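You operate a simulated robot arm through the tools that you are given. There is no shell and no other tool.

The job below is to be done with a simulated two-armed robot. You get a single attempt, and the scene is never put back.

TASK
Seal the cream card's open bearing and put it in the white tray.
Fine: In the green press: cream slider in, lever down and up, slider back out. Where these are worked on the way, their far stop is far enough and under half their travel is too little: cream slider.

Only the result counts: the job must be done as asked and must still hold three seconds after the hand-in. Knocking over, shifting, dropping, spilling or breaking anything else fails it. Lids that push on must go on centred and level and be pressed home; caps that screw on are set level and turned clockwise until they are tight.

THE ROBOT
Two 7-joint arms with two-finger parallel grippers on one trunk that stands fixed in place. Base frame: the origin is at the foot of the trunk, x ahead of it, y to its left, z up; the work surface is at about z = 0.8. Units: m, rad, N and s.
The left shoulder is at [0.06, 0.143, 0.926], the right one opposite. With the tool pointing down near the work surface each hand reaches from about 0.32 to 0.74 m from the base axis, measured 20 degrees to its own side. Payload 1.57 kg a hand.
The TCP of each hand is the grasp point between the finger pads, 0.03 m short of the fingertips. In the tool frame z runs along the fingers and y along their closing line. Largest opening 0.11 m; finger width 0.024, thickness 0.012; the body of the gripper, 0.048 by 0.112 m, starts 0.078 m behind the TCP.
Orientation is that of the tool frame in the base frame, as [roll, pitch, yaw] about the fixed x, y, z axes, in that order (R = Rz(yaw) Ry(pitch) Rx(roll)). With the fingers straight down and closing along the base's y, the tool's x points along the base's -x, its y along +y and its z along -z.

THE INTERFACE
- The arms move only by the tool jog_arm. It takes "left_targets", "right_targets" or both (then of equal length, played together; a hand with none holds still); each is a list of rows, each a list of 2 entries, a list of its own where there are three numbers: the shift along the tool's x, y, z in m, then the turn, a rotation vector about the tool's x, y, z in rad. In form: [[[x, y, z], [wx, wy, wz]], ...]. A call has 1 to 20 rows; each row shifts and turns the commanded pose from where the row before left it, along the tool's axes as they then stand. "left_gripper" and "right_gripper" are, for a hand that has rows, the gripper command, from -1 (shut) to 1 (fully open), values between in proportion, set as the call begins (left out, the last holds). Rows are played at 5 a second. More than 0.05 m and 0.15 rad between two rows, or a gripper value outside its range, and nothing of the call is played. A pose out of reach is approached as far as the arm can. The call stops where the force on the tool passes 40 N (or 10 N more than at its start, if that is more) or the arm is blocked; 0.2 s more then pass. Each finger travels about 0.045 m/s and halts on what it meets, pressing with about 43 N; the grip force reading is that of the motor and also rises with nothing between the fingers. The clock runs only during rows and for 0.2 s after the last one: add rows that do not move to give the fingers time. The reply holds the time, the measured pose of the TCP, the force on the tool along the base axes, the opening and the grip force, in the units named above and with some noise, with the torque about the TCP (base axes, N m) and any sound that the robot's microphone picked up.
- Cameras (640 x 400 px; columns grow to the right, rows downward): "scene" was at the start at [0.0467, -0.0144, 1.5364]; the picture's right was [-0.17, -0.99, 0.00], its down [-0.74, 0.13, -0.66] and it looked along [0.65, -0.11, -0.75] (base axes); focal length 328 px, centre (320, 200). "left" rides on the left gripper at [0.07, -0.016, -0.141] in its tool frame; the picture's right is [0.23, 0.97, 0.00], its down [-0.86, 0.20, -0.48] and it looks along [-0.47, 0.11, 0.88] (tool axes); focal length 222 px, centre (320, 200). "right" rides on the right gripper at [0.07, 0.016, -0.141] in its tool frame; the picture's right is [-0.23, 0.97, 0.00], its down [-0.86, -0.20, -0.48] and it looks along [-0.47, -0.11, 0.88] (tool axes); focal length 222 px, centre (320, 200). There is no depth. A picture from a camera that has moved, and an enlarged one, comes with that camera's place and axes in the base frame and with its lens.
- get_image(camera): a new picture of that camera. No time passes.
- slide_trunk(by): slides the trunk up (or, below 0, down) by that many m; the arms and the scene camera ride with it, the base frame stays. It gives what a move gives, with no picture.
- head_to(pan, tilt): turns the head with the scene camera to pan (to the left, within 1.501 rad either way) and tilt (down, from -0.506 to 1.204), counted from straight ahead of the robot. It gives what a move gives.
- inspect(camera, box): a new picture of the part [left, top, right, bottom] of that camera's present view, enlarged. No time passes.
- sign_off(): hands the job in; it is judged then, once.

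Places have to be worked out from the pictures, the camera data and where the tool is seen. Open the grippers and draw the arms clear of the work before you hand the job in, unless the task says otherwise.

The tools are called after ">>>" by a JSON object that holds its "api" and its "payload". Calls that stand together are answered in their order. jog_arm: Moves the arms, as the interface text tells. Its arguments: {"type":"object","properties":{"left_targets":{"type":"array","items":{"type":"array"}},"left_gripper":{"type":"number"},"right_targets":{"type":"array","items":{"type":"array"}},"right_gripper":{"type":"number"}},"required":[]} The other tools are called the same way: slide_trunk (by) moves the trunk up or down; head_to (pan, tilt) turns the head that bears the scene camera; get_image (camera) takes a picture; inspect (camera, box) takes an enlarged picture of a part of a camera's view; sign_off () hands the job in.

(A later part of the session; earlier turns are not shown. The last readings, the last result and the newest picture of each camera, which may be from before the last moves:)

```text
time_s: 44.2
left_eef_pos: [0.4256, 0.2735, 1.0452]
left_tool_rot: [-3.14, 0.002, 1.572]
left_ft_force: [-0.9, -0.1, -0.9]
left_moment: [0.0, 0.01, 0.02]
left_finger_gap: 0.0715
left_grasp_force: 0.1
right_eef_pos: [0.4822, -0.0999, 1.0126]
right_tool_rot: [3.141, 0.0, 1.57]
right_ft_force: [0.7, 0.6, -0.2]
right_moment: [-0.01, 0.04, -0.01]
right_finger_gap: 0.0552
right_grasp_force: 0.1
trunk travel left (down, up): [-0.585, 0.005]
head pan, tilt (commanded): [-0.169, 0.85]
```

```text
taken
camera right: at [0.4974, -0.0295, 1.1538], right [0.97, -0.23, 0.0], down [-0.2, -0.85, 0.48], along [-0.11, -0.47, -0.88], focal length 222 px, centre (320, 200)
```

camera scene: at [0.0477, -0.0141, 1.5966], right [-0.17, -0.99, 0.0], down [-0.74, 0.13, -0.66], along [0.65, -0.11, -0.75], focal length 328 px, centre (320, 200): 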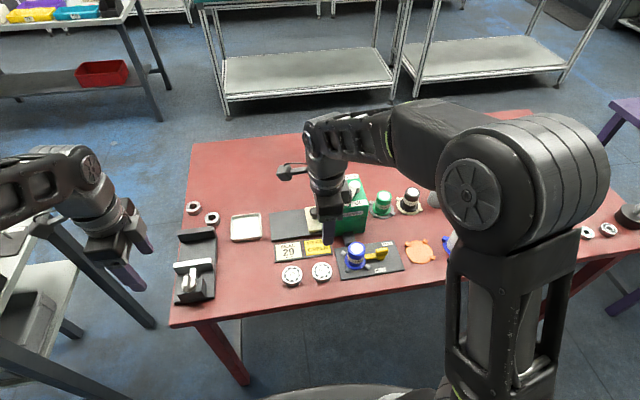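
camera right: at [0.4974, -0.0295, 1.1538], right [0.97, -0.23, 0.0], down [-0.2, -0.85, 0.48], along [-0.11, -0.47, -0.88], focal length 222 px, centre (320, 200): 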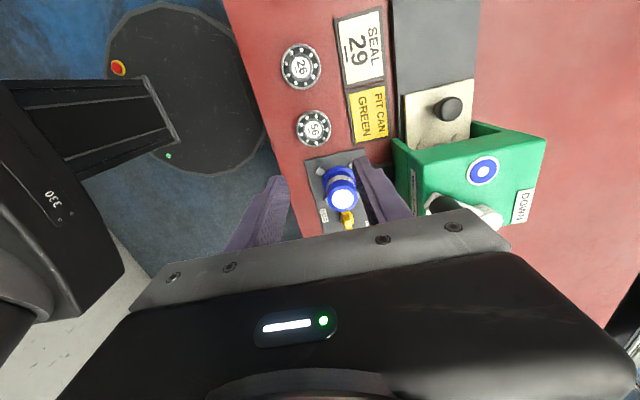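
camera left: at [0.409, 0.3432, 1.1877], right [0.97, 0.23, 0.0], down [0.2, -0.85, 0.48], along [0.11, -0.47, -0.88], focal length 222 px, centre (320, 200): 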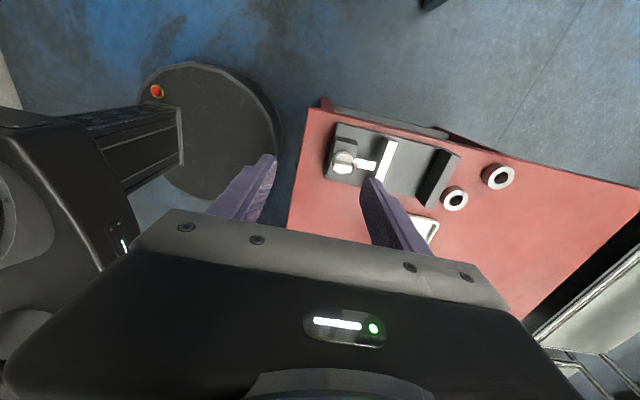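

The slider is fully in. For the lever I turn the right hand back to closing along y and tilt it 25° forward so it can reach the far side of the stroke.

>>> {"api": "jog_arm", "payload": {"right_targets": [[[0, 0, -0.02], [0, 0, -0.15]], [[0, 0, 0], [0, 0, -0.15]], [[0, 0, 0], [0, 0, -0.15]], [[0, 0, 0], [0, 0, -0.15]], [[0, 0, 0], [0, 0, -0.15]], [[0, 0, 0], [0, 0, -0.15]], [[0, 0, 0], [0, 0, -0.15]], [[0, 0, 0], [0, 0, -0.15]], [[0, 0, 0], [0, 0, -0.15]], [[0, 0, 0], [0, 0, -0.15]], [[0, 0, 0], [0, 0, -0.0708]], [[0, 0, 0], [0, -0.145, 0]], [[0, 0, 0], [0, -0.145, 0]], [[0, 0, 0], [0, -0.146, 0]], [[0, 0, 0], [0, 0, 0]]], "right_gripper": 0.1}}

>>> {"api": "get_image", "payload": {"camera": "right"}}

>>> {"api": "get_image", "payload": {"camera": "scene"}}

```text
time_s: 47.4
left_eef_pos: [0.426, 0.2739, 1.0454]
left_tool_rot: [-3.141, 0.001, 1.571]
left_ft_force: [1.0, 0.3, 0.4]
left_moment: [0.02, 0.01, -0.01]
left_finger_gap: 0.0712
left_grasp_force: 0.1
right_eef_pos: [0.4801, -0.1015, 1.0331]
right_tool_rot: [-3.141, 0.438, 3.141]
right_ft_force: [0.2, 0.0, 0.0]
right_moment: [-0.06, 0.02, -0.01]
right_finger_gap: 0.0606
right_grasp_force: 0.1
trunk travel left (down, up): [-0.585, 0.005]
head pan, tilt (commanded): [-0.169, 0.85]
```

```text
taken
camera right: at [0.3568, -0.0847, 1.1331], right [0.21, 0.97, 0.1], down [0.57, -0.2, 0.8], along [0.79, -0.11, -0.6], focal length 222 px, centre (320, 200)
```

right: 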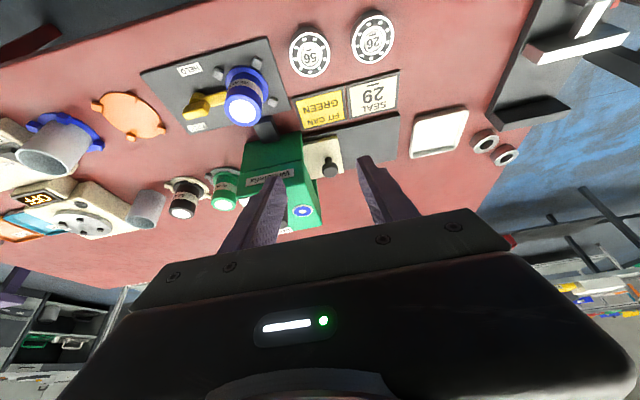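

```text
taken
camera scene: at [0.0474, -0.0142, 1.5967], right [-0.17, -0.99, 0.0], down [-0.74, 0.13, -0.66], along [0.65, -0.11, -0.75], focal length 328 px, centre (320, 200)
```

scene: 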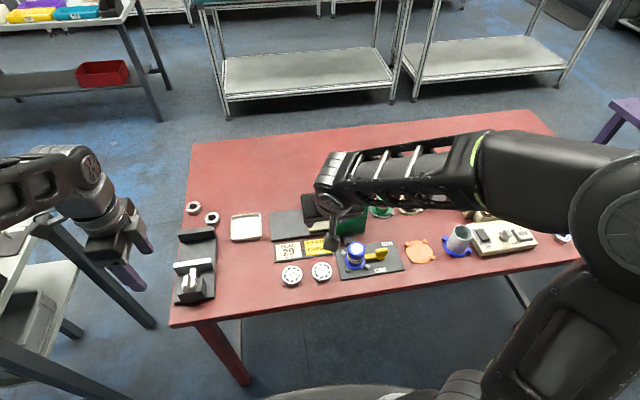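

Tilt is set. I shift sideways to y≈−0.18 so the lever knob shows between the fingers.

>>> {"api": "jog_arm", "payload": {"right_targets": [[[0, -0.04, 0], [0, 0, 0]], [[0, -0.04, 0], [0, 0, 0]], [[0, 0, 0], [0, 0, 0]]]}}

>>> {"api": "get_image", "payload": {"camera": "right"}}

>>> {"api": "inspect", "payload": {"camera": "right", "box": [240, 110, 400, 240]}}

```text
time_s: 48.2
left_eef_pos: [0.4252, 0.2743, 1.0465]
left_tool_rot: [-3.141, 0.002, 1.569]
left_ft_force: [-0.4, -0.4, 0.2]
left_moment: [-0.01, 0.0, -0.01]
left_finger_gap: 0.0713
left_grasp_force: 0.0
right_eef_pos: [0.4816, -0.1818, 1.0329]
right_tool_rot: [-3.141, 0.435, -3.14]
right_ft_force: [0.3, -0.5, -0.2]
right_moment: [0.05, 0.01, 0.01]
right_finger_gap: 0.0605
right_grasp_force: 0.0
trunk travel left (down, up): [-0.585, 0.005]
head pan, tilt (commanded): [-0.169, 0.85]
```

```text
taken
camera right: at [0.3582, -0.1656, 1.1324], right [0.21, 0.97, 0.1], down [0.57, -0.2, 0.79], along [0.79, -0.11, -0.6], focal length 222 px, centre (320, 200)
```

right: 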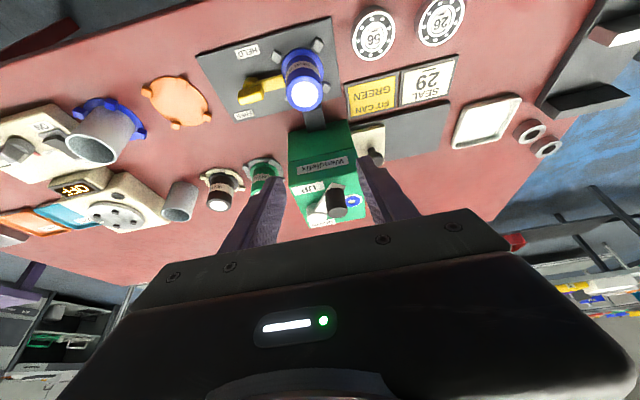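

```text
3.08 times, centred on (320, 175) of right
camera zoom: at [0.3582, -0.1656, 1.1324], right [0.21, 0.97, 0.1], down [0.57, -0.2, 0.79], along [0.79, -0.11, -0.6], focal length 684 px, centre (320, 277)
```

zoom: 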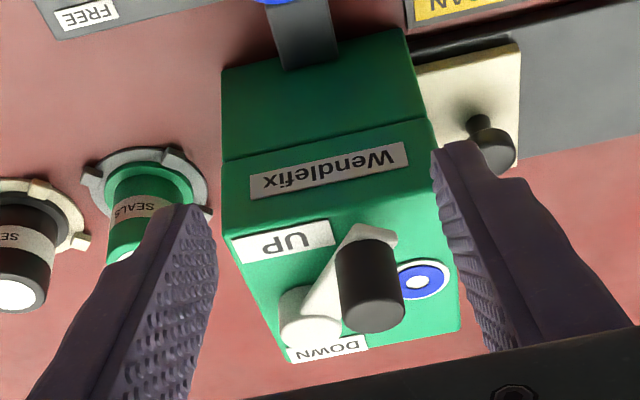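

From two cameras the lever knob is at ≈(0.600, −0.179), z 0.933–0.978, its pivot at ≈(0.645, −0.213) (radius ≈0.055). I bring the tilted, open fingers most of the way to straddle it.

>>> {"api": "jog_arm", "payload": {"right_targets": [[[-0.0186, 0.0008, 0.0266], [0, 0, 0]], [[-0.0186, 0.0008, 0.0266], [0, 0, 0]], [[-0.0186, 0.0008, 0.0266], [0, 0, 0]], [[0, 0, 0], [0, 0, 0]]]}}

>>> {"api": "get_image", "payload": {"camera": "right"}}

>>> {"api": "inspect", "payload": {"camera": "right", "box": [240, 100, 400, 230]}}

>>> {"api": "inspect", "payload": {"camera": "scene", "box": [290, 150, 410, 230]}}

```text
time_s: 49.2
left_eef_pos: [0.4249, 0.2734, 1.0456]
left_tool_rot: [-3.141, 0.001, 1.572]
left_ft_force: [0.3, -0.4, 0.8]
left_moment: [-0.01, 0.0, 0.0]
left_finger_gap: 0.0715
left_grasp_force: 0.0
right_eef_pos: [0.5637, -0.178, 0.9845]
right_tool_rot: [-3.14, 0.437, -3.141]
right_ft_force: [-0.6, -0.3, -0.1]
right_moment: [0.01, 0.0, -0.02]
right_finger_gap: 0.0602
right_grasp_force: 0.0
trunk travel left (down, up): [-0.585, 0.005]
head pan, tilt (commanded): [-0.169, 0.85]
```

```text
taken
camera right: at [0.4408, -0.1617, 1.0841], right [0.21, 0.97, 0.1], down [0.57, -0.2, 0.79], along [0.79, -0.11, -0.6], focal length 222 px, centre (320, 200)
```

right: 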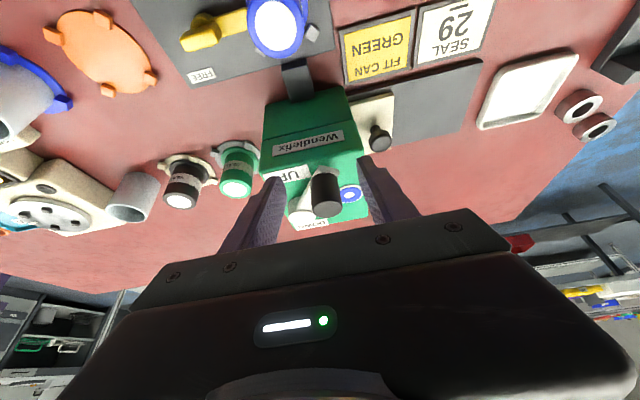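

```text
3.08 times, centred on (320, 165) of right
camera zoom: at [0.4408, -0.1617, 1.0841], right [0.21, 0.97, 0.1], down [0.57, -0.2, 0.79], along [0.79, -0.11, -0.6], focal length 684 px, centre (320, 308)
```

zoom: 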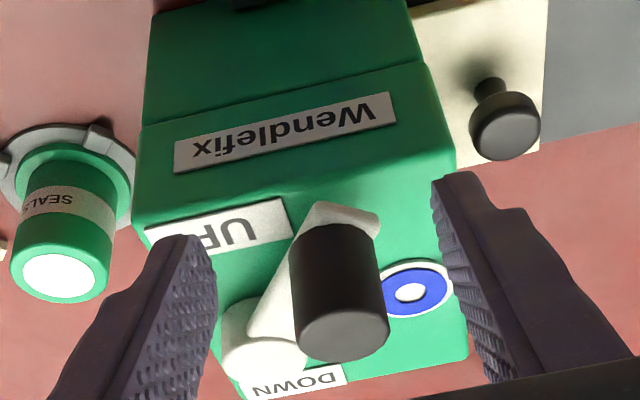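

```text
5.00 times, centred on (350, 190) of scene
camera zoom: at [0.046, -0.0146, 1.5967], right [-0.17, -0.99, 0.0], down [-0.74, 0.13, -0.66], along [0.65, -0.11, -0.75], focal length 1638 px, centre (170, 250)
```

zoom: 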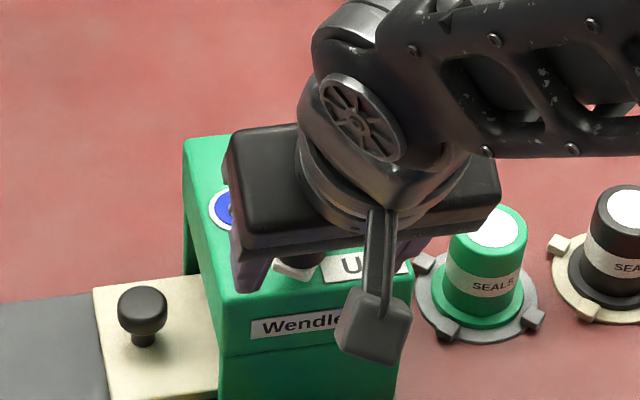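

The knob is centred between the fingers, at ≈(0.602, −0.177). I move in so the pads surround its upper 3 cm, then check before closing.

>>> {"api": "jog_arm", "payload": {"right_targets": [[[-0.0116, 0.0005, 0.0134], [0, 0, 0]], [[-0.0116, 0.0005, 0.0134], [0, 0, 0]], [[0, 0, 0], [0, 0, 0]]]}}

>>> {"api": "inspect", "payload": {"camera": "right", "box": [240, 110, 400, 240]}}

>>> {"api": "inspect", "payload": {"camera": "scene", "box": [290, 150, 410, 230]}}

```text
time_s: 50.0
left_eef_pos: [0.4264, 0.2746, 1.0451]
left_tool_rot: [-3.141, 0.001, 1.571]
left_ft_force: [-0.5, 0.9, 0.1]
left_moment: [-0.02, 0.0, -0.02]
left_finger_gap: 0.0714
left_grasp_force: 0.0
right_eef_pos: [0.5976, -0.1782, 0.9702]
right_tool_rot: [3.141, 0.436, 3.141]
right_ft_force: [-0.2, 0.7, -0.6]
right_moment: [0.01, 0.0, -0.02]
right_finger_gap: 0.06
right_grasp_force: 0.0
trunk travel left (down, up): [-0.585, 0.005]
head pan, tilt (commanded): [-0.169, 0.85]
```

```text
3.08 times, centred on (320, 175) of right
camera zoom: at [0.4737, -0.1616, 1.0693], right [0.21, 0.97, 0.1], down [0.57, -0.2, 0.79], along [0.79, -0.11, -0.6], focal length 684 px, centre (320, 277)
```

zoom: 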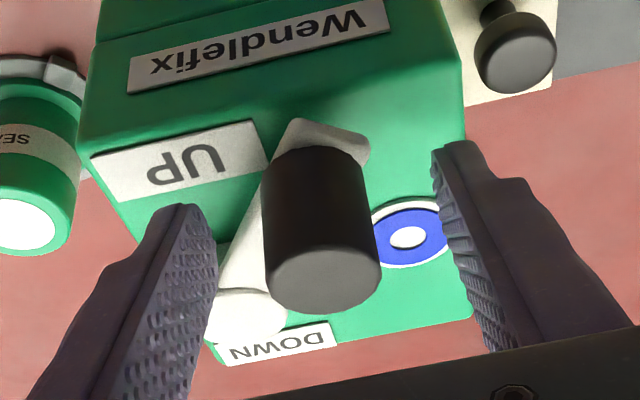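

```text
5.00 times, centred on (350, 190) of scene
camera zoom: at [0.0466, -0.0144, 1.5967], right [-0.17, -0.99, 0.0], down [-0.74, 0.13, -0.66], along [0.65, -0.11, -0.75], focal length 1638 px, centre (170, 250)
```

zoom: 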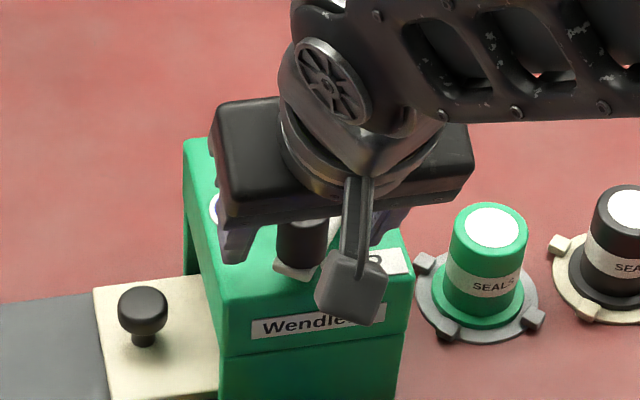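

The knob is well placed between the pads. I close on it.

>>> {"api": "jog_arm", "payload": {"right_targets": [[[0, 0, 0], [0, 0, 0]], [[0, 0, 0], [0, 0, 0]], [[0, 0, 0], [0, 0, 0]], [[0, 0, 0], [0, 0, 0]], [[0, 0, 0], [0, 0, 0]]], "right_gripper": -1}}

>>> {"api": "inspect", "payload": {"camera": "right", "box": [240, 110, 400, 240]}}

```text
time_s: 51.2
left_eef_pos: [0.4247, 0.2729, 1.0458]
left_tool_rot: [3.139, -0.001, 1.571]
left_ft_force: [-0.2, -0.9, 0.1]
left_moment: [-0.03, 0.0, -0.02]
left_finger_gap: 0.0714
left_grasp_force: 0.2
right_eef_pos: [0.5969, -0.1806, 0.9722]
right_tool_rot: [3.141, 0.44, 3.139]
right_ft_force: [-4.1, -12.2, 22.8]
right_moment: [-0.84, -0.13, -1.09]
right_finger_gap: 0.0335
right_grasp_force: 41.3
trunk travel left (down, up): [-0.585, 0.005]
head pan, tilt (commanded): [-0.169, 0.85]
```

```text
3.08 times, centred on (320, 175) of right
camera zoom: at [0.4727, -0.1634, 1.0713], right [0.21, 0.97, 0.1], down [0.57, -0.2, 0.8], along [0.8, -0.11, -0.6], focal length 684 px, centre (320, 277)
```

zoom: 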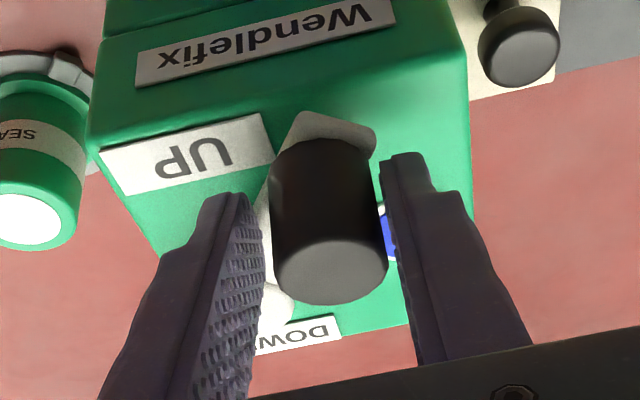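

The gap stopped at 0.0335 with 23 N of upward force: the right fingertip is catching the white arm below the knob. I reopen and raise a bit before gripping again.

>>> {"api": "jog_arm", "payload": {"right_targets": [[[0, 0, 0], [0, 0, 0]], [[0, 0, 0], [0, 0, 0]], [[0, 0, 0], [0, 0, 0]]], "right_gripper": -0.1}}

>>> {"api": "inspect", "payload": {"camera": "right", "box": [240, 110, 400, 240]}}

>>> {"api": "inspect", "payload": {"camera": "scene", "box": [310, 165, 390, 215]}}

```text
time_s: 52.0
left_eef_pos: [0.4244, 0.2741, 1.045]
left_tool_rot: [3.141, 0.001, 1.571]
left_ft_force: [-0.6, 0.2, -0.2]
left_moment: [-0.02, 0.01, 0.04]
left_finger_gap: 0.0714
left_grasp_force: 0.0
right_eef_pos: [0.5966, -0.1769, 0.9687]
right_tool_rot: [-3.14, 0.434, 3.141]
right_ft_force: [0.0, -0.4, 0.2]
right_moment: [0.02, -0.01, 0.0]
right_finger_gap: 0.0495
right_grasp_force: 0.2
trunk travel left (down, up): [-0.585, 0.005]
head pan, tilt (commanded): [-0.169, 0.85]
```

```text
3.08 times, centred on (320, 175) of right
camera zoom: at [0.4731, -0.1615, 1.0685], right [0.21, 0.97, 0.09], down [0.58, -0.2, 0.79], along [0.79, -0.11, -0.6], focal length 684 px, centre (320, 277)
```

zoom: 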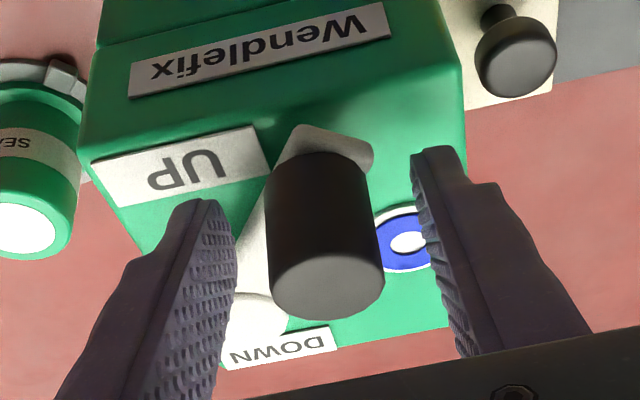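

```text
8.00 times, centred on (350, 190) of scene
camera zoom: at [0.0466, -0.0143, 1.5965], right [-0.17, -0.99, 0.0], down [-0.74, 0.13, -0.66], along [0.65, -0.11, -0.75], focal length 2621 px, centre (80, 280)
```

zoom: 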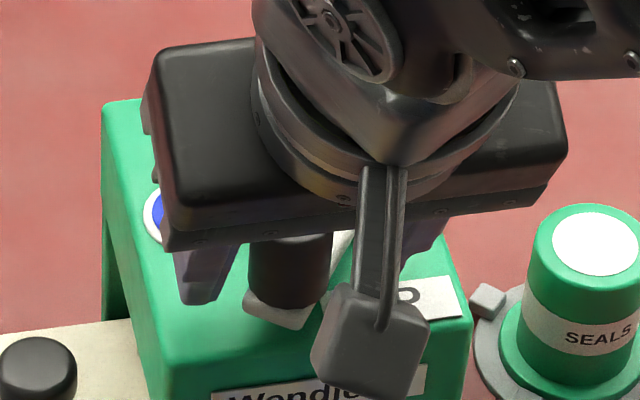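

The lever looks unharmed and still near UP. I raise the hand 1 cm vertically and grip the knob's upper part.

>>> {"api": "jog_arm", "payload": {"right_targets": [[[-0.0042, 0, -0.0091], [0, 0, 0]], [[0, 0.001, 0], [0, 0, 0]]]}}

>>> {"api": "jog_arm", "payload": {"right_targets": [[[0, 0, 0], [0, 0, 0]], [[0, 0, 0], [0, 0, 0]], [[0, 0, 0], [0, 0, 0]], [[0, 0, 0], [0, 0, 0]]], "right_gripper": -1}}

>>> {"api": "inspect", "payload": {"camera": "right", "box": [240, 110, 400, 240]}}

```text
time_s: 52.6
left_eef_pos: [0.425, 0.2735, 1.0449]
left_tool_rot: [-3.141, 0.003, 1.569]
left_ft_force: [-0.1, 0.1, 0.2]
left_moment: [0.02, -0.01, 0.0]
left_finger_gap: 0.0714
left_grasp_force: 0.0
right_eef_pos: [0.597, -0.1771, 0.9802]
right_tool_rot: [3.141, 0.433, 3.141]
right_ft_force: [-0.2, 0.0, -0.1]
right_moment: [0.01, 0.0, -0.02]
right_finger_gap: 0.0493
right_grasp_force: 0.2
trunk travel left (down, up): [-0.585, 0.005]
head pan, tilt (commanded): [-0.169, 0.85]
```

```text
time_s: 53.6
left_eef_pos: [0.4259, 0.2738, 1.0452]
left_tool_rot: [-3.141, 0.003, 1.57]
left_ft_force: [0.9, -0.3, -0.4]
left_moment: [0.01, -0.03, 0.03]
left_finger_gap: 0.0718
left_grasp_force: 0.1
right_eef_pos: [0.5959, -0.1771, 0.9788]
right_tool_rot: [-3.141, 0.436, -3.141]
right_ft_force: [2.2, -3.6, 0.2]
right_moment: [0.54, -0.09, -0.04]
right_finger_gap: 0.0265
right_grasp_force: 37.3
trunk travel left (down, up): [-0.585, 0.005]
head pan, tilt (commanded): [-0.169, 0.85]
```

```text
3.08 times, centred on (320, 175) of right
camera zoom: at [0.4731, -0.1609, 1.0792], right [0.21, 0.97, 0.1], down [0.57, -0.2, 0.79], along [0.79, -0.11, -0.6], focal length 684 px, centre (320, 277)
```

zoom: 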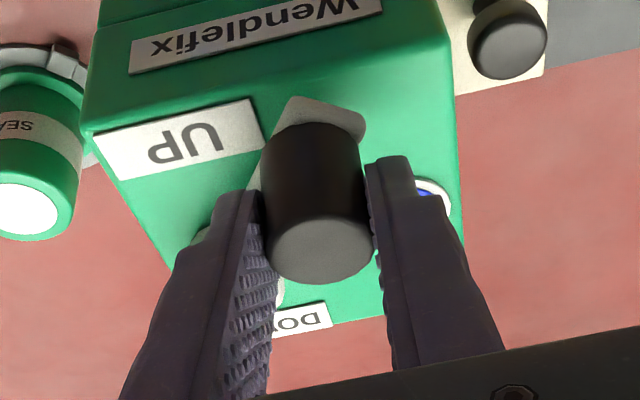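

Now firmly on the knob (gap 0.0265). I start the stroke with a 10° step along the arc about the pivot and read the forces.

>>> {"api": "jog_arm", "payload": {"right_targets": [[[-0.0031, 0.0036, 0.0015], [0, 0, 0]], [[-0.0031, 0.0035, 0.0015], [0, 0, 0]], [[0, 0, 0], [0, 0, 0]]]}}

>>> {"api": "inspect", "payload": {"camera": "right", "box": [240, 110, 400, 240]}}

```text
time_s: 54.4
left_eef_pos: [0.4259, 0.2733, 1.0456]
left_tool_rot: [3.141, 0.001, 1.571]
left_ft_force: [0.4, -0.4, -0.4]
left_moment: [0.0, -0.04, -0.03]
left_finger_gap: 0.0716
left_grasp_force: 0.0
right_eef_pos: [0.6038, -0.1712, 0.9806]
right_tool_rot: [-3.141, 0.433, 3.139]
right_ft_force: [-3.2, -8.1, -1.2]
right_moment: [0.4, -0.06, -0.38]
right_finger_gap: 0.0261
right_grasp_force: 37.3
trunk travel left (down, up): [-0.585, 0.005]
head pan, tilt (commanded): [-0.169, 0.85]
```

```text
3.08 times, centred on (320, 175) of right
camera zoom: at [0.4802, -0.1546, 1.0794], right [0.21, 0.97, 0.1], down [0.57, -0.2, 0.79], along [0.79, -0.11, -0.6], focal length 684 px, centre (320, 277)
```

zoom: 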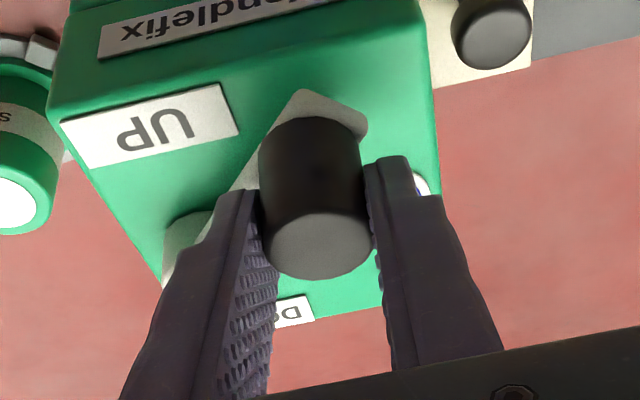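

The lever swings with the hand with ~8 N resistance. I continue along the arc in 10° steps.

>>> {"api": "jog_arm", "payload": {"right_targets": [[[-0.0073, 0.0059, 0.0034], [0, 0, 0]], [[-0.0082, 0.0043, 0.0038], [0, 0, 0]], [[0, 0, 0], [0, 0, 0]]]}}

>>> {"api": "inspect", "payload": {"camera": "right", "box": [240, 110, 400, 240]}}

```text
time_s: 55.2
left_eef_pos: [0.4244, 0.2733, 1.0456]
left_tool_rot: [-3.14, 0.002, 1.571]
left_ft_force: [0.0, 0.0, 0.0]
left_moment: [0.01, -0.04, 0.01]
left_finger_gap: 0.0712
left_grasp_force: 0.0
right_eef_pos: [0.6184, -0.1597, 0.9808]
right_tool_rot: [3.14, 0.434, 3.141]
right_ft_force: [-10.5, -5.1, -0.7]
right_moment: [-0.47, 1.01, -0.64]
right_finger_gap: 0.026
right_grasp_force: 37.0
trunk travel left (down, up): [-0.585, 0.005]
head pan, tilt (commanded): [-0.169, 0.85]
```

```text
3.08 times, centred on (320, 175) of right
camera zoom: at [0.4955, -0.144, 1.0797], right [0.21, 0.97, 0.1], down [0.57, -0.2, 0.79], along [0.79, -0.11, -0.6], focal length 684 px, centre (320, 277)
```

zoom: 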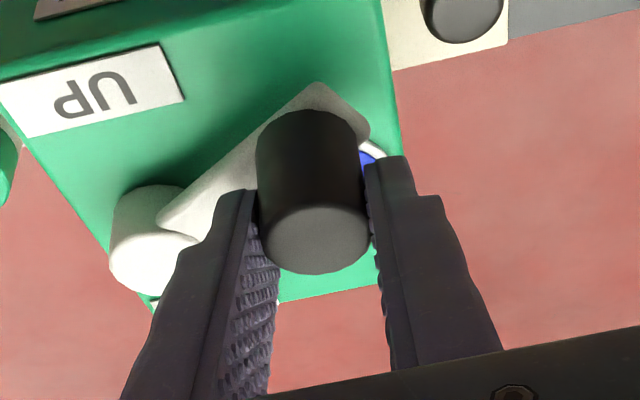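

Tracking well; forces are tangential only. I continue 30° more.

>>> {"api": "jog_arm", "payload": {"right_targets": [[[-0.0086, 0.0028, 0.004], [0, 0, 0]], [[-0.009, 0.001, 0.0042], [0, 0, 0]], [[-0.009, -0.0007, 0.0042], [0, 0, 0]], [[0, 0, 0], [0, 0, 0]]]}}

>>> {"api": "inspect", "payload": {"camera": "right", "box": [240, 110, 400, 240]}}

>>> {"api": "inspect", "payload": {"camera": "scene", "box": [290, 150, 410, 230]}}

```text
time_s: 56.2
left_eef_pos: [0.4258, 0.2757, 1.0451]
left_tool_rot: [-3.141, 0.002, 1.573]
left_ft_force: [0.4, -0.5, -0.5]
left_moment: [-0.05, -0.02, -0.01]
left_finger_gap: 0.0716
left_grasp_force: 0.1
right_eef_pos: [0.6528, -0.1517, 0.9807]
right_tool_rot: [3.141, 0.437, -3.138]
right_ft_force: [0.7, 12.3, -7.9]
right_moment: [0.49, -0.54, 0.07]
right_finger_gap: 0.0256
right_grasp_force: 37.2
trunk travel left (down, up): [-0.585, 0.005]
head pan, tilt (commanded): [-0.169, 0.85]
```

```text
3.08 times, centred on (320, 175) of right
camera zoom: at [0.5281, -0.1361, 1.0794], right [0.2, 0.97, 0.1], down [0.57, -0.2, 0.8], along [0.79, -0.1, -0.6], focal length 684 px, centre (320, 277)
```

zoom: 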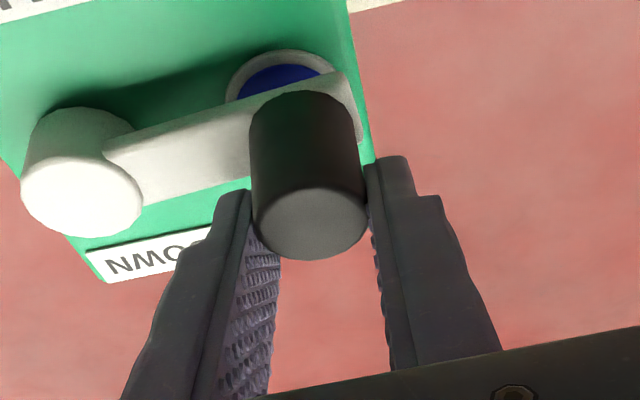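

```text
5.00 times, centred on (350, 190) of scene
camera zoom: at [0.048, -0.0126, 1.5966], right [-0.17, -0.99, 0.0], down [-0.74, 0.13, -0.66], along [0.65, -0.11, -0.75], focal length 1638 px, centre (170, 250)
```

zoom: 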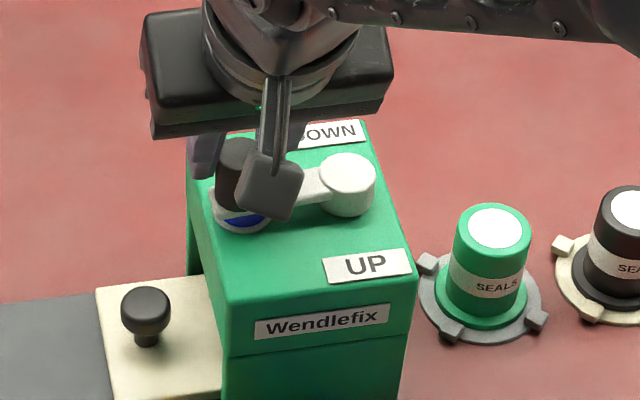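

The lever is at mid-stroke; a 12 N inward load shows the true radius is slightly bigger (≈0.06). I relieve +0.004 in y and continue on the corrected arc.

>>> {"api": "jog_arm", "payload": {"right_targets": [[[0, 0.004, 0], [0, 0, 0]], [[-0.0094, -0.0009, 0.0044], [0, 0, 0]], [[0, 0, 0], [0, 0, 0]]]}}

>>> {"api": "inspect", "payload": {"camera": "right", "box": [240, 110, 400, 240]}}

```text
time_s: 57.0
left_eef_pos: [0.4239, 0.2768, 1.0453]
left_tool_rot: [-3.141, 0.001, 1.572]
left_ft_force: [0.7, 0.5, -0.7]
left_moment: [-0.01, 0.01, 0.0]
left_finger_gap: 0.0715
left_grasp_force: 0.0
right_eef_pos: [0.6594, -0.1522, 0.9807]
right_tool_rot: [-3.14, 0.435, -3.141]
right_ft_force: [-8.7, 9.8, 1.7]
right_moment: [0.0, 0.92, -0.56]
right_finger_gap: 0.0255
right_grasp_force: 36.8
trunk travel left (down, up): [-0.585, 0.005]
head pan, tilt (commanded): [-0.169, 0.85]
```

```text
3.08 times, centred on (320, 175) of right
camera zoom: at [0.5359, -0.1352, 1.0797], right [0.21, 0.97, 0.09], down [0.57, -0.2, 0.79], along [0.79, -0.11, -0.6], focal length 684 px, centre (320, 277)
```

zoom: 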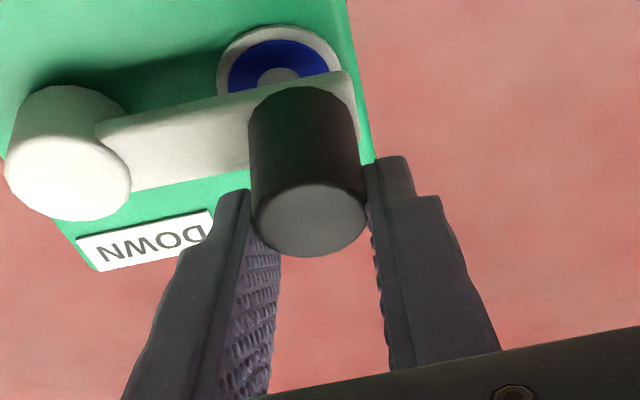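

Still ~10 N inward; tangential resistance ~9 N. I relieve +0.002 more in y and go on with the next 10° steps.

>>> {"api": "jog_arm", "payload": {"right_targets": [[[0, 0.002, 0], [0, 0, 0]], [[-0.0092, -0.0022, 0.0043], [0, 0, 0]], [[-0.0088, -0.0038, 0.0041], [0, 0, 0]], [[0, 0, 0], [0, 0, 0]]]}}

>>> {"api": "inspect", "payload": {"camera": "right", "box": [240, 110, 400, 240]}}

>>> {"api": "inspect", "payload": {"camera": "scene", "box": [290, 150, 410, 230]}}

```text
time_s: 58.0
left_eef_pos: [0.423, 0.2751, 1.0456]
left_tool_rot: [3.14, 0.003, 1.57]
left_ft_force: [0.1, 0.4, 0.4]
left_moment: [-0.03, -0.05, 0.01]
left_finger_gap: 0.0713
left_grasp_force: 0.1
right_eef_pos: [0.6765, -0.1533, 0.9806]
right_tool_rot: [-3.141, 0.433, -3.137]
right_ft_force: [-21.0, 15.8, -0.1]
right_moment: [0.04, 0.14, -0.2]
right_finger_gap: 0.0262
right_grasp_force: 37.7
trunk travel left (down, up): [-0.585, 0.005]
head pan, tilt (commanded): [-0.169, 0.85]
```

```text
3.08 times, centred on (320, 175) of right
camera zoom: at [0.5542, -0.1377, 1.0799], right [0.2, 0.97, 0.09], down [0.58, -0.2, 0.79], along [0.79, -0.11, -0.6], focal length 684 px, centre (320, 277)
```

zoom: 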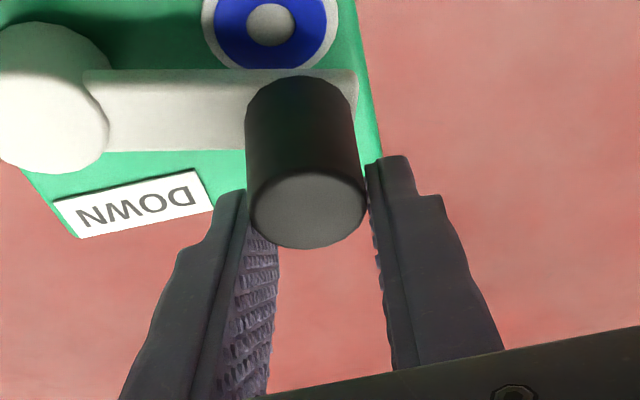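

```text
5.00 times, centred on (350, 190) of scene
camera zoom: at [0.0436, -0.012, 1.5968], right [-0.17, -0.99, 0.0], down [-0.74, 0.13, -0.66], along [0.65, -0.11, -0.75], focal length 1638 px, centre (170, 250)
```

zoom: 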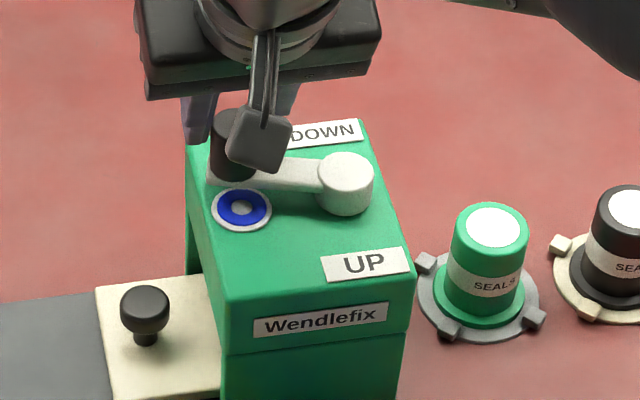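

Resistance has risen to ~23 N at about 75–79°. I push another small step along the tangent (with a bit of radial relief) to see if this is the stop.

>>> {"api": "jog_arm", "payload": {"right_targets": [[[-0.0036, 0.001, 0.0017], [0, 0, 0]], [[-0.0036, -0.0005, 0.0017], [0, 0, 0]], [[0, 0, 0], [0, 0, 0]]]}}

>>> {"api": "inspect", "payload": {"camera": "right", "box": [240, 110, 400, 240]}}

>>> {"api": "inspect", "payload": {"camera": "scene", "box": [290, 150, 410, 230]}}

```text
time_s: 58.8
left_eef_pos: [0.4243, 0.2745, 1.0458]
left_tool_rot: [3.141, 0.002, 1.573]
left_ft_force: [-0.1, -0.2, 0.6]
left_moment: [-0.01, -0.01, -0.03]
left_finger_gap: 0.0715
left_grasp_force: 0.1
right_eef_pos: [0.6901, -0.1572, 0.9814]
right_tool_rot: [-3.14, 0.44, 3.142]
right_ft_force: [1.5, -0.3, 1.4]
right_moment: [0.0, 0.1, 0.01]
right_finger_gap: 0.0
right_grasp_force: 21.2
trunk travel left (down, up): [-0.585, 0.005]
head pan, tilt (commanded): [-0.169, 0.85]
```

```text
3.08 times, centred on (320, 175) of right
camera zoom: at [0.5657, -0.1403, 1.0805], right [0.21, 0.97, 0.09], down [0.57, -0.2, 0.8], along [0.8, -0.11, -0.6], focal length 684 px, centre (320, 277)
```

zoom: 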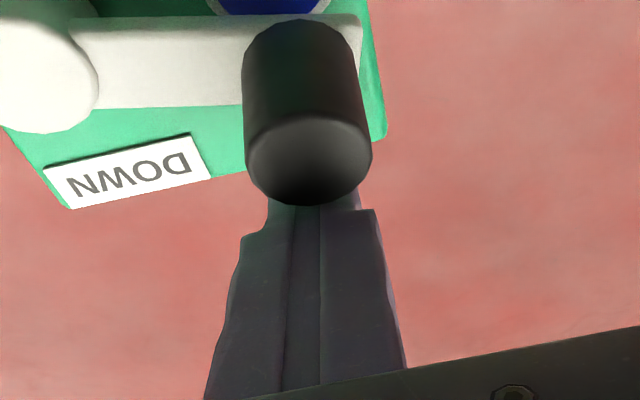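

```text
5.00 times, centred on (350, 190) of scene
camera zoom: at [0.0469, -0.0139, 1.5968], right [-0.17, -0.99, 0.0], down [-0.74, 0.13, -0.66], along [0.65, -0.11, -0.75], focal length 1638 px, centre (170, 250)
```

zoom: 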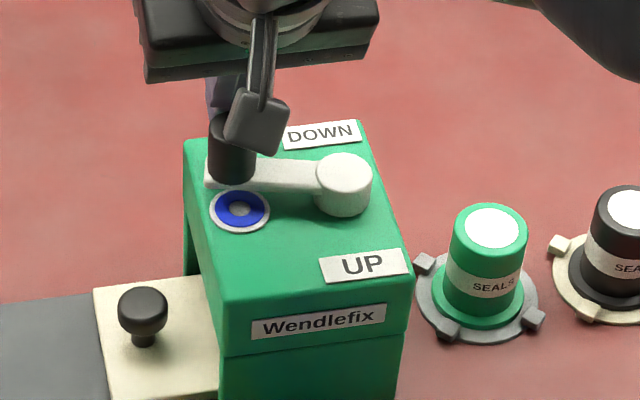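

The knob slipped out of the pads (fingers closed behind it); the lever stays at ~75°, not yet at DOWN. I lift over the knob, and set the closed fingers in front of it to push it the rest of the way.

>>> {"api": "jog_arm", "payload": {"right_targets": [[[-0.019, 0, -0.0408], [0, 0, 0]], [[0, 0, 0], [0, 0, 0]], [[0.0408, 0, -0.019], [0, 0, 0]], [[0.0408, 0, -0.019], [0, 0, 0]], [[0, 0, 0], [0, 0, 0]]], "right_gripper": -1}}

>>> {"api": "inspect", "payload": {"camera": "right", "box": [240, 110, 400, 240]}}

>>> {"api": "inspect", "payload": {"camera": "scene", "box": [290, 150, 410, 230]}}

```text
time_s: 60.0
left_eef_pos: [0.4261, 0.2736, 1.0457]
left_tool_rot: [-3.141, 0.002, 1.57]
left_ft_force: [0.2, 0.1, 0.5]
left_moment: [0.0, -0.01, 0.0]
left_finger_gap: 0.0717
left_grasp_force: 0.0
right_eef_pos: [0.5986, -0.1551, 1.0259]
right_tool_rot: [-3.141, 0.434, 3.141]
right_ft_force: [0.3, -0.4, -0.3]
right_moment: [-0.01, -0.01, 0.03]
right_finger_gap: 0.0
right_grasp_force: 21.3
trunk travel left (down, up): [-0.585, 0.005]
head pan, tilt (commanded): [-0.169, 0.85]
```

```text
3.08 times, centred on (320, 175) of right
camera zoom: at [0.4748, -0.1385, 1.1252], right [0.21, 0.97, 0.1], down [0.57, -0.2, 0.79], along [0.79, -0.11, -0.6], focal length 684 px, centre (320, 277)
```

zoom: 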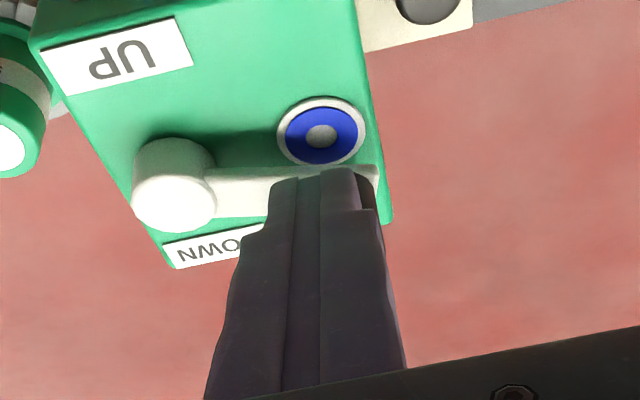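

```text
5.00 times, centred on (350, 190) of scene
camera zoom: at [0.0472, -0.0142, 1.5967], right [-0.17, -0.99, 0.0], down [-0.74, 0.13, -0.66], along [0.65, -0.11, -0.75], focal length 1638 px, centre (170, 250)
```

zoom: 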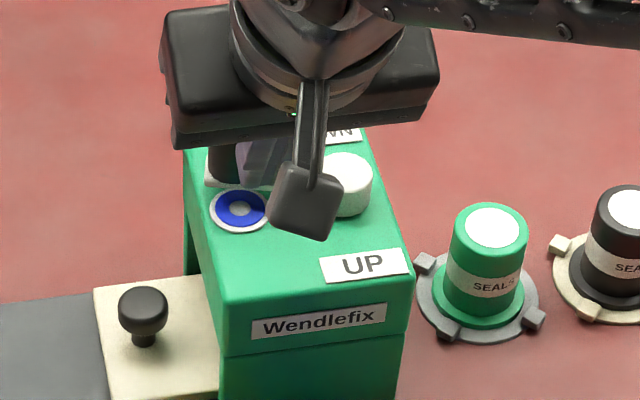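

Fingers are now in front of the knob. I lower them to knob height (z≈0.976) and begin pushing +x.

>>> {"api": "jog_arm", "payload": {"right_targets": [[[0.0105, 0, 0.0226], [0, 0, 0]], [[0.0106, 0, 0.0227], [0, 0, 0]], [[-0.0091, 0, 0.0042], [0, 0, 0]], [[-0.0091, -0.001, 0.0042], [0, 0, 0]], [[0, 0, 0], [0, 0, 0]]]}}

>>> {"api": "inspect", "payload": {"camera": "right", "box": [240, 110, 400, 240]}}

>>> {"api": "inspect", "payload": {"camera": "scene", "box": [290, 150, 410, 230]}}

```text
time_s: 61.2
left_eef_pos: [0.4256, 0.2748, 1.0468]
left_tool_rot: [3.141, 0.002, 1.571]
left_ft_force: [-0.5, -0.2, 0.4]
left_moment: [0.0, 0.02, -0.03]
left_finger_gap: 0.0717
left_grasp_force: 0.0
right_eef_pos: [0.6178, -0.1571, 0.9751]
right_tool_rot: [-3.14, 0.435, 3.141]
right_ft_force: [-0.4, 0.2, 0.7]
right_moment: [0.0, 0.0, 0.02]
right_finger_gap: 0.0
right_grasp_force: 21.4
trunk travel left (down, up): [-0.585, 0.005]
head pan, tilt (commanded): [-0.169, 0.85]
```

```text
3.08 times, centred on (320, 175) of right
camera zoom: at [0.4947, -0.1411, 1.0747], right [0.21, 0.97, 0.1], down [0.57, -0.2, 0.79], along [0.79, -0.11, -0.6], focal length 684 px, centre (320, 277)
```

zoom: 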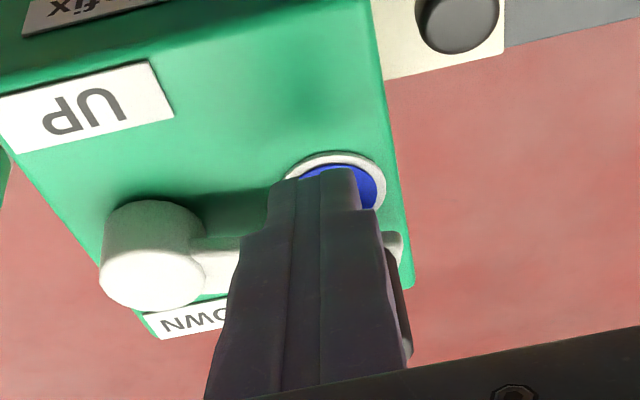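

```text
5.00 times, centred on (350, 190) of scene
camera zoom: at [0.0468, -0.0143, 1.5967], right [-0.17, -0.99, 0.0], down [-0.74, 0.13, -0.66], along [0.65, -0.11, -0.75], focal length 1638 px, centre (170, 250)
```

zoom: 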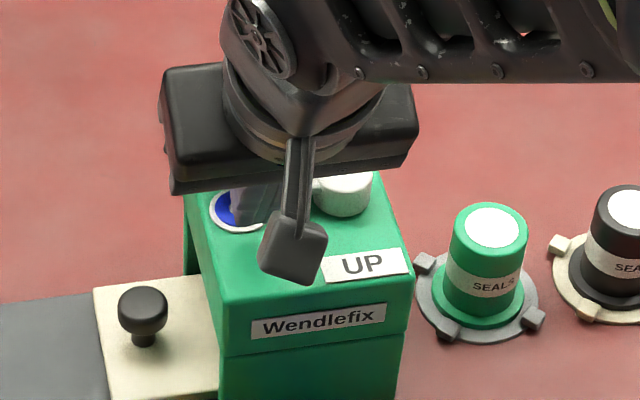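

Not in contact yet. I push +x in 1 cm rows and watch the force.

>>> {"api": "jog_arm", "payload": {"right_targets": [[[-0.0091, 0, 0.0042], [0, 0, 0]], [[-0.0091, -0.0005, 0.0042], [0, 0, 0]], [[-0.0045, -0.001, 0.0021], [0, 0, 0]], [[0, 0, 0], [0, 0, 0]]]}}

>>> {"api": "inspect", "payload": {"camera": "right", "box": [240, 110, 400, 240]}}

>>> {"api": "inspect", "payload": {"camera": "scene", "box": [290, 150, 410, 230]}}

```text
time_s: 62.0
left_eef_pos: [0.4238, 0.2737, 1.0474]
left_tool_rot: [3.139, 0.001, 1.57]
left_ft_force: [0.5, 0.3, -0.7]
left_moment: [0.03, 0.05, 0.0]
left_finger_gap: 0.0716
left_grasp_force: 0.0
right_eef_pos: [0.6306, -0.1577, 0.9726]
right_tool_rot: [-3.138, 0.414, 3.141]
right_ft_force: [-25.8, -2.1, 12.8]
right_moment: [-0.07, 0.3, 0.05]
right_finger_gap: 0.0003
right_grasp_force: 21.4
trunk travel left (down, up): [-0.585, 0.005]
head pan, tilt (commanded): [-0.169, 0.85]
stopped in row 3 (right hand): the force on the tool passed its limit at 45 N (the readings are from after the stop); the commanded pose is now the measured one
```

```text
3.08 times, centred on (320, 175) of right
camera zoom: at [0.5096, -0.1406, 1.0743], right [0.21, 0.97, 0.09], down [0.59, -0.2, 0.78], along [0.78, -0.11, -0.62], focal length 684 px, centre (320, 277)
```

zoom: 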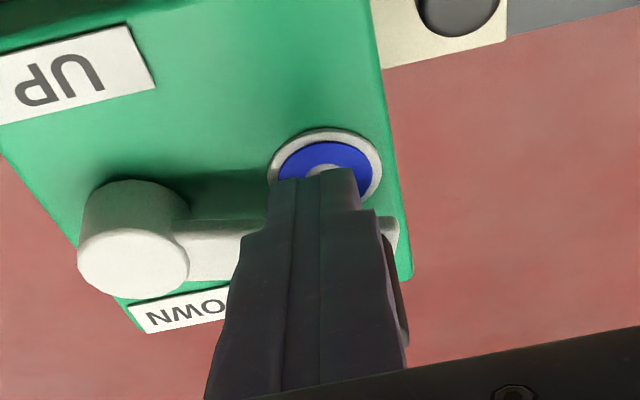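

```text
5.00 times, centred on (350, 190) of scene
camera zoom: at [0.042, -0.0143, 1.5971], right [-0.17, -0.99, 0.0], down [-0.74, 0.13, -0.66], along [0.65, -0.11, -0.75], focal length 1638 px, centre (170, 250)
```

zoom: 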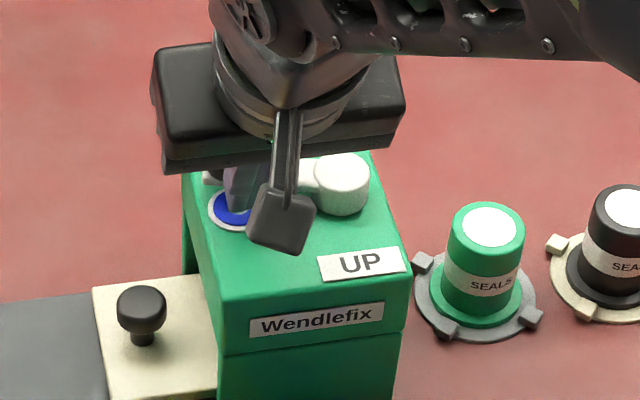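

Pushing reached 45 N with the lever not moving: it is on its stop at about 75°, i.e. DOWN. Now I back off, rise over the knob and go behind it to bring it back UP.

>>> {"api": "jog_arm", "payload": {"right_targets": [[[0.0091, 0, -0.0042], [0, -0.021, 0]], [[-0.019, 0, -0.0408], [0, 0, 0]], [[-0.0063, 0, -0.0136], [0, 0, 0]], [[0, 0, 0], [0, 0, 0]]]}}

>>> {"api": "inspect", "payload": {"camera": "right", "box": [240, 110, 400, 240]}}

>>> {"api": "inspect", "payload": {"camera": "scene", "box": [290, 150, 410, 230]}}

```text
time_s: 63.0
left_eef_pos: [0.4257, 0.2742, 1.0448]
left_tool_rot: [3.14, 0.003, 1.571]
left_ft_force: [-0.5, -0.7, -0.1]
left_moment: [0.01, -0.01, 0.02]
left_finger_gap: 0.0716
left_grasp_force: 0.1
right_eef_pos: [0.6263, -0.1558, 1.0318]
right_tool_rot: [-3.14, 0.442, -3.141]
right_ft_force: [0.9, -0.2, -0.3]
right_moment: [0.0, -0.01, -0.02]
right_finger_gap: 0.0001
right_grasp_force: 21.5
trunk travel left (down, up): [-0.585, 0.005]
head pan, tilt (commanded): [-0.169, 0.85]
```

```text
3.08 times, centred on (320, 175) of right
camera zoom: at [0.5018, -0.1403, 1.1313], right [0.2, 0.97, 0.1], down [0.57, -0.2, 0.8], along [0.8, -0.11, -0.59], focal length 684 px, centre (320, 277)
```

zoom: 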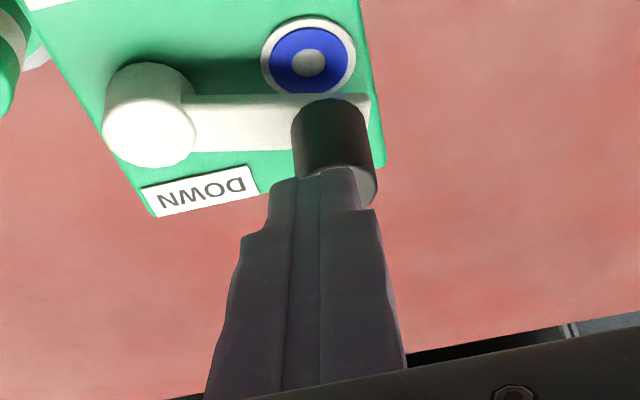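

```text
5.00 times, centred on (350, 190) of scene
camera zoom: at [0.0466, -0.0144, 1.5967], right [-0.17, -0.99, 0.0], down [-0.74, 0.13, -0.66], along [0.65, -0.11, -0.75], focal length 1638 px, centre (170, 250)
```

zoom: 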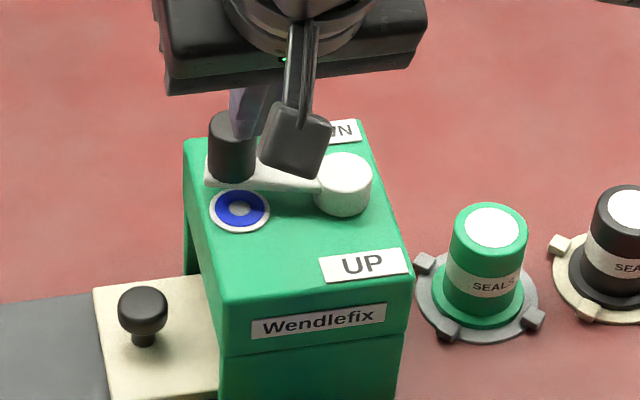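

Lever stands at ≈74°, consistent with a ~1.2 rad stroke to its stop. I move over to x≈0.70 behind the knob and lower the closed fingers there.

>>> {"api": "jog_arm", "payload": {"right_targets": [[[-0.034, 0, 0.0158], [0, 0, 0]], [[-0.034, 0, 0.0158], [0, 0, 0]], [[0, 0, 0], [0, 0, 0]], [[0.0106, 0, 0.0227], [0, 0, 0]], [[0.0105, 0, 0.0226], [0, 0, 0]], [[0, 0, 0], [0, 0, 0]]]}}

>>> {"api": "inspect", "payload": {"camera": "right", "box": [240, 110, 400, 240]}}

>>> {"api": "inspect", "payload": {"camera": "scene", "box": [290, 130, 410, 210]}}

```text
time_s: 64.4
left_eef_pos: [0.4241, 0.2719, 1.0458]
left_tool_rot: [3.141, 0.001, 1.57]
left_ft_force: [0.1, 0.0, -0.2]
left_moment: [-0.02, 0.03, 0.0]
left_finger_gap: 0.0716
left_grasp_force: 0.1
right_eef_pos: [0.7001, -0.159, 0.9833]
right_tool_rot: [-3.141, 0.442, -3.14]
right_ft_force: [-0.2, -0.3, 0.5]
right_moment: [0.01, -0.01, 0.0]
right_finger_gap: 0.0001
right_grasp_force: 21.4
trunk travel left (down, up): [-0.585, 0.005]
head pan, tilt (commanded): [-0.169, 0.85]
```

```text
3.08 times, centred on (320, 175) of right
camera zoom: at [0.5766, -0.1417, 1.0823], right [0.21, 0.97, 0.1], down [0.57, -0.2, 0.8], along [0.8, -0.11, -0.59], focal length 684 px, centre (320, 277)
```

zoom: 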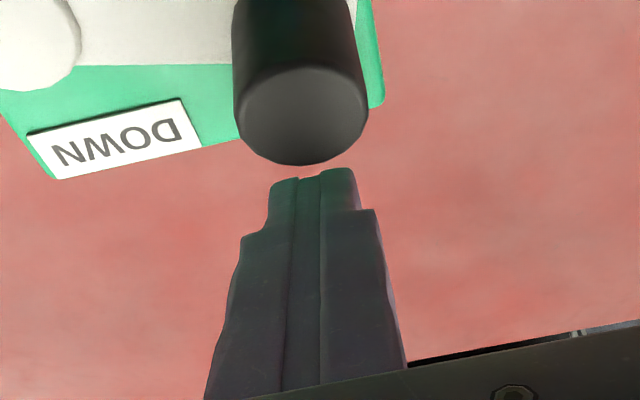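

```text
5.00 times, centred on (350, 170) of scene
camera zoom: at [0.047, -0.0144, 1.5967], right [-0.17, -0.99, 0.0], down [-0.74, 0.13, -0.66], along [0.65, -0.11, -0.75], focal length 1638 px, centre (170, 350)
```

zoom: 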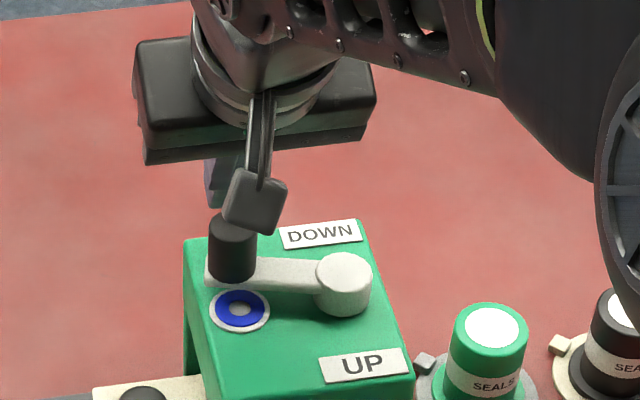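

Closed fingers are right behind the knob. I pull it back in −x along the arc, first third of the return.

>>> {"api": "jog_arm", "payload": {"right_targets": [[[0.0104, 0.0034, -0.0049], [0, 0, 0]], [[0.0099, 0.0019, -0.0046], [0, 0, 0]], [[0.0096, 0, -0.0045], [0, 0, 0]], [[0, 0, 0], [0, 0, 0]]]}}

>>> {"api": "inspect", "payload": {"camera": "right", "box": [240, 110, 400, 240]}}

>>> {"api": "inspect", "payload": {"camera": "scene", "box": [290, 130, 410, 210]}}

```text
time_s: 65.4
left_eef_pos: [0.4263, 0.2747, 1.0457]
left_tool_rot: [-3.141, 0.002, 1.572]
left_ft_force: [-0.4, -0.6, 0.1]
left_moment: [-0.02, 0.03, 0.02]
left_finger_gap: 0.0716
left_grasp_force: 0.0
right_eef_pos: [0.6684, -0.1532, 0.9819]
right_tool_rot: [-3.141, 0.44, -3.139]
right_ft_force: [-0.3, 0.3, -0.7]
right_moment: [-0.01, 0.02, -0.04]
right_finger_gap: 0.0001
right_grasp_force: 20.9
trunk travel left (down, up): [-0.585, 0.005]
head pan, tilt (commanded): [-0.169, 0.85]
```

```text
3.08 times, centred on (320, 175) of right
camera zoom: at [0.5438, -0.1358, 1.0809], right [0.21, 0.97, 0.09], down [0.57, -0.2, 0.8], along [0.8, -0.11, -0.6], focal length 684 px, centre (320, 277)
```

zoom: 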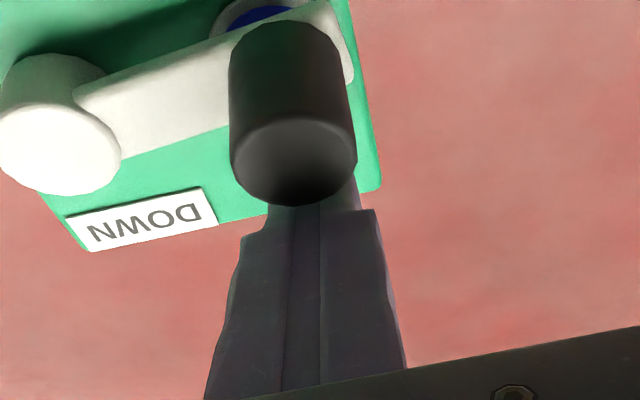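

```text
5.00 times, centred on (350, 170) of scene
camera zoom: at [0.0471, -0.0144, 1.5967], right [-0.17, -0.99, 0.0], down [-0.74, 0.13, -0.66], along [0.65, -0.11, -0.75], focal length 1638 px, centre (170, 350)
```

zoom: 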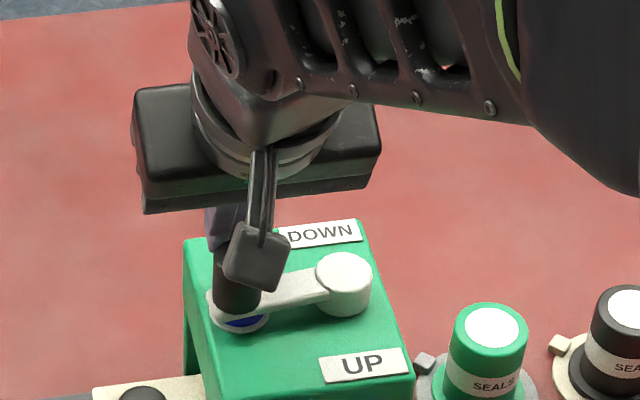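

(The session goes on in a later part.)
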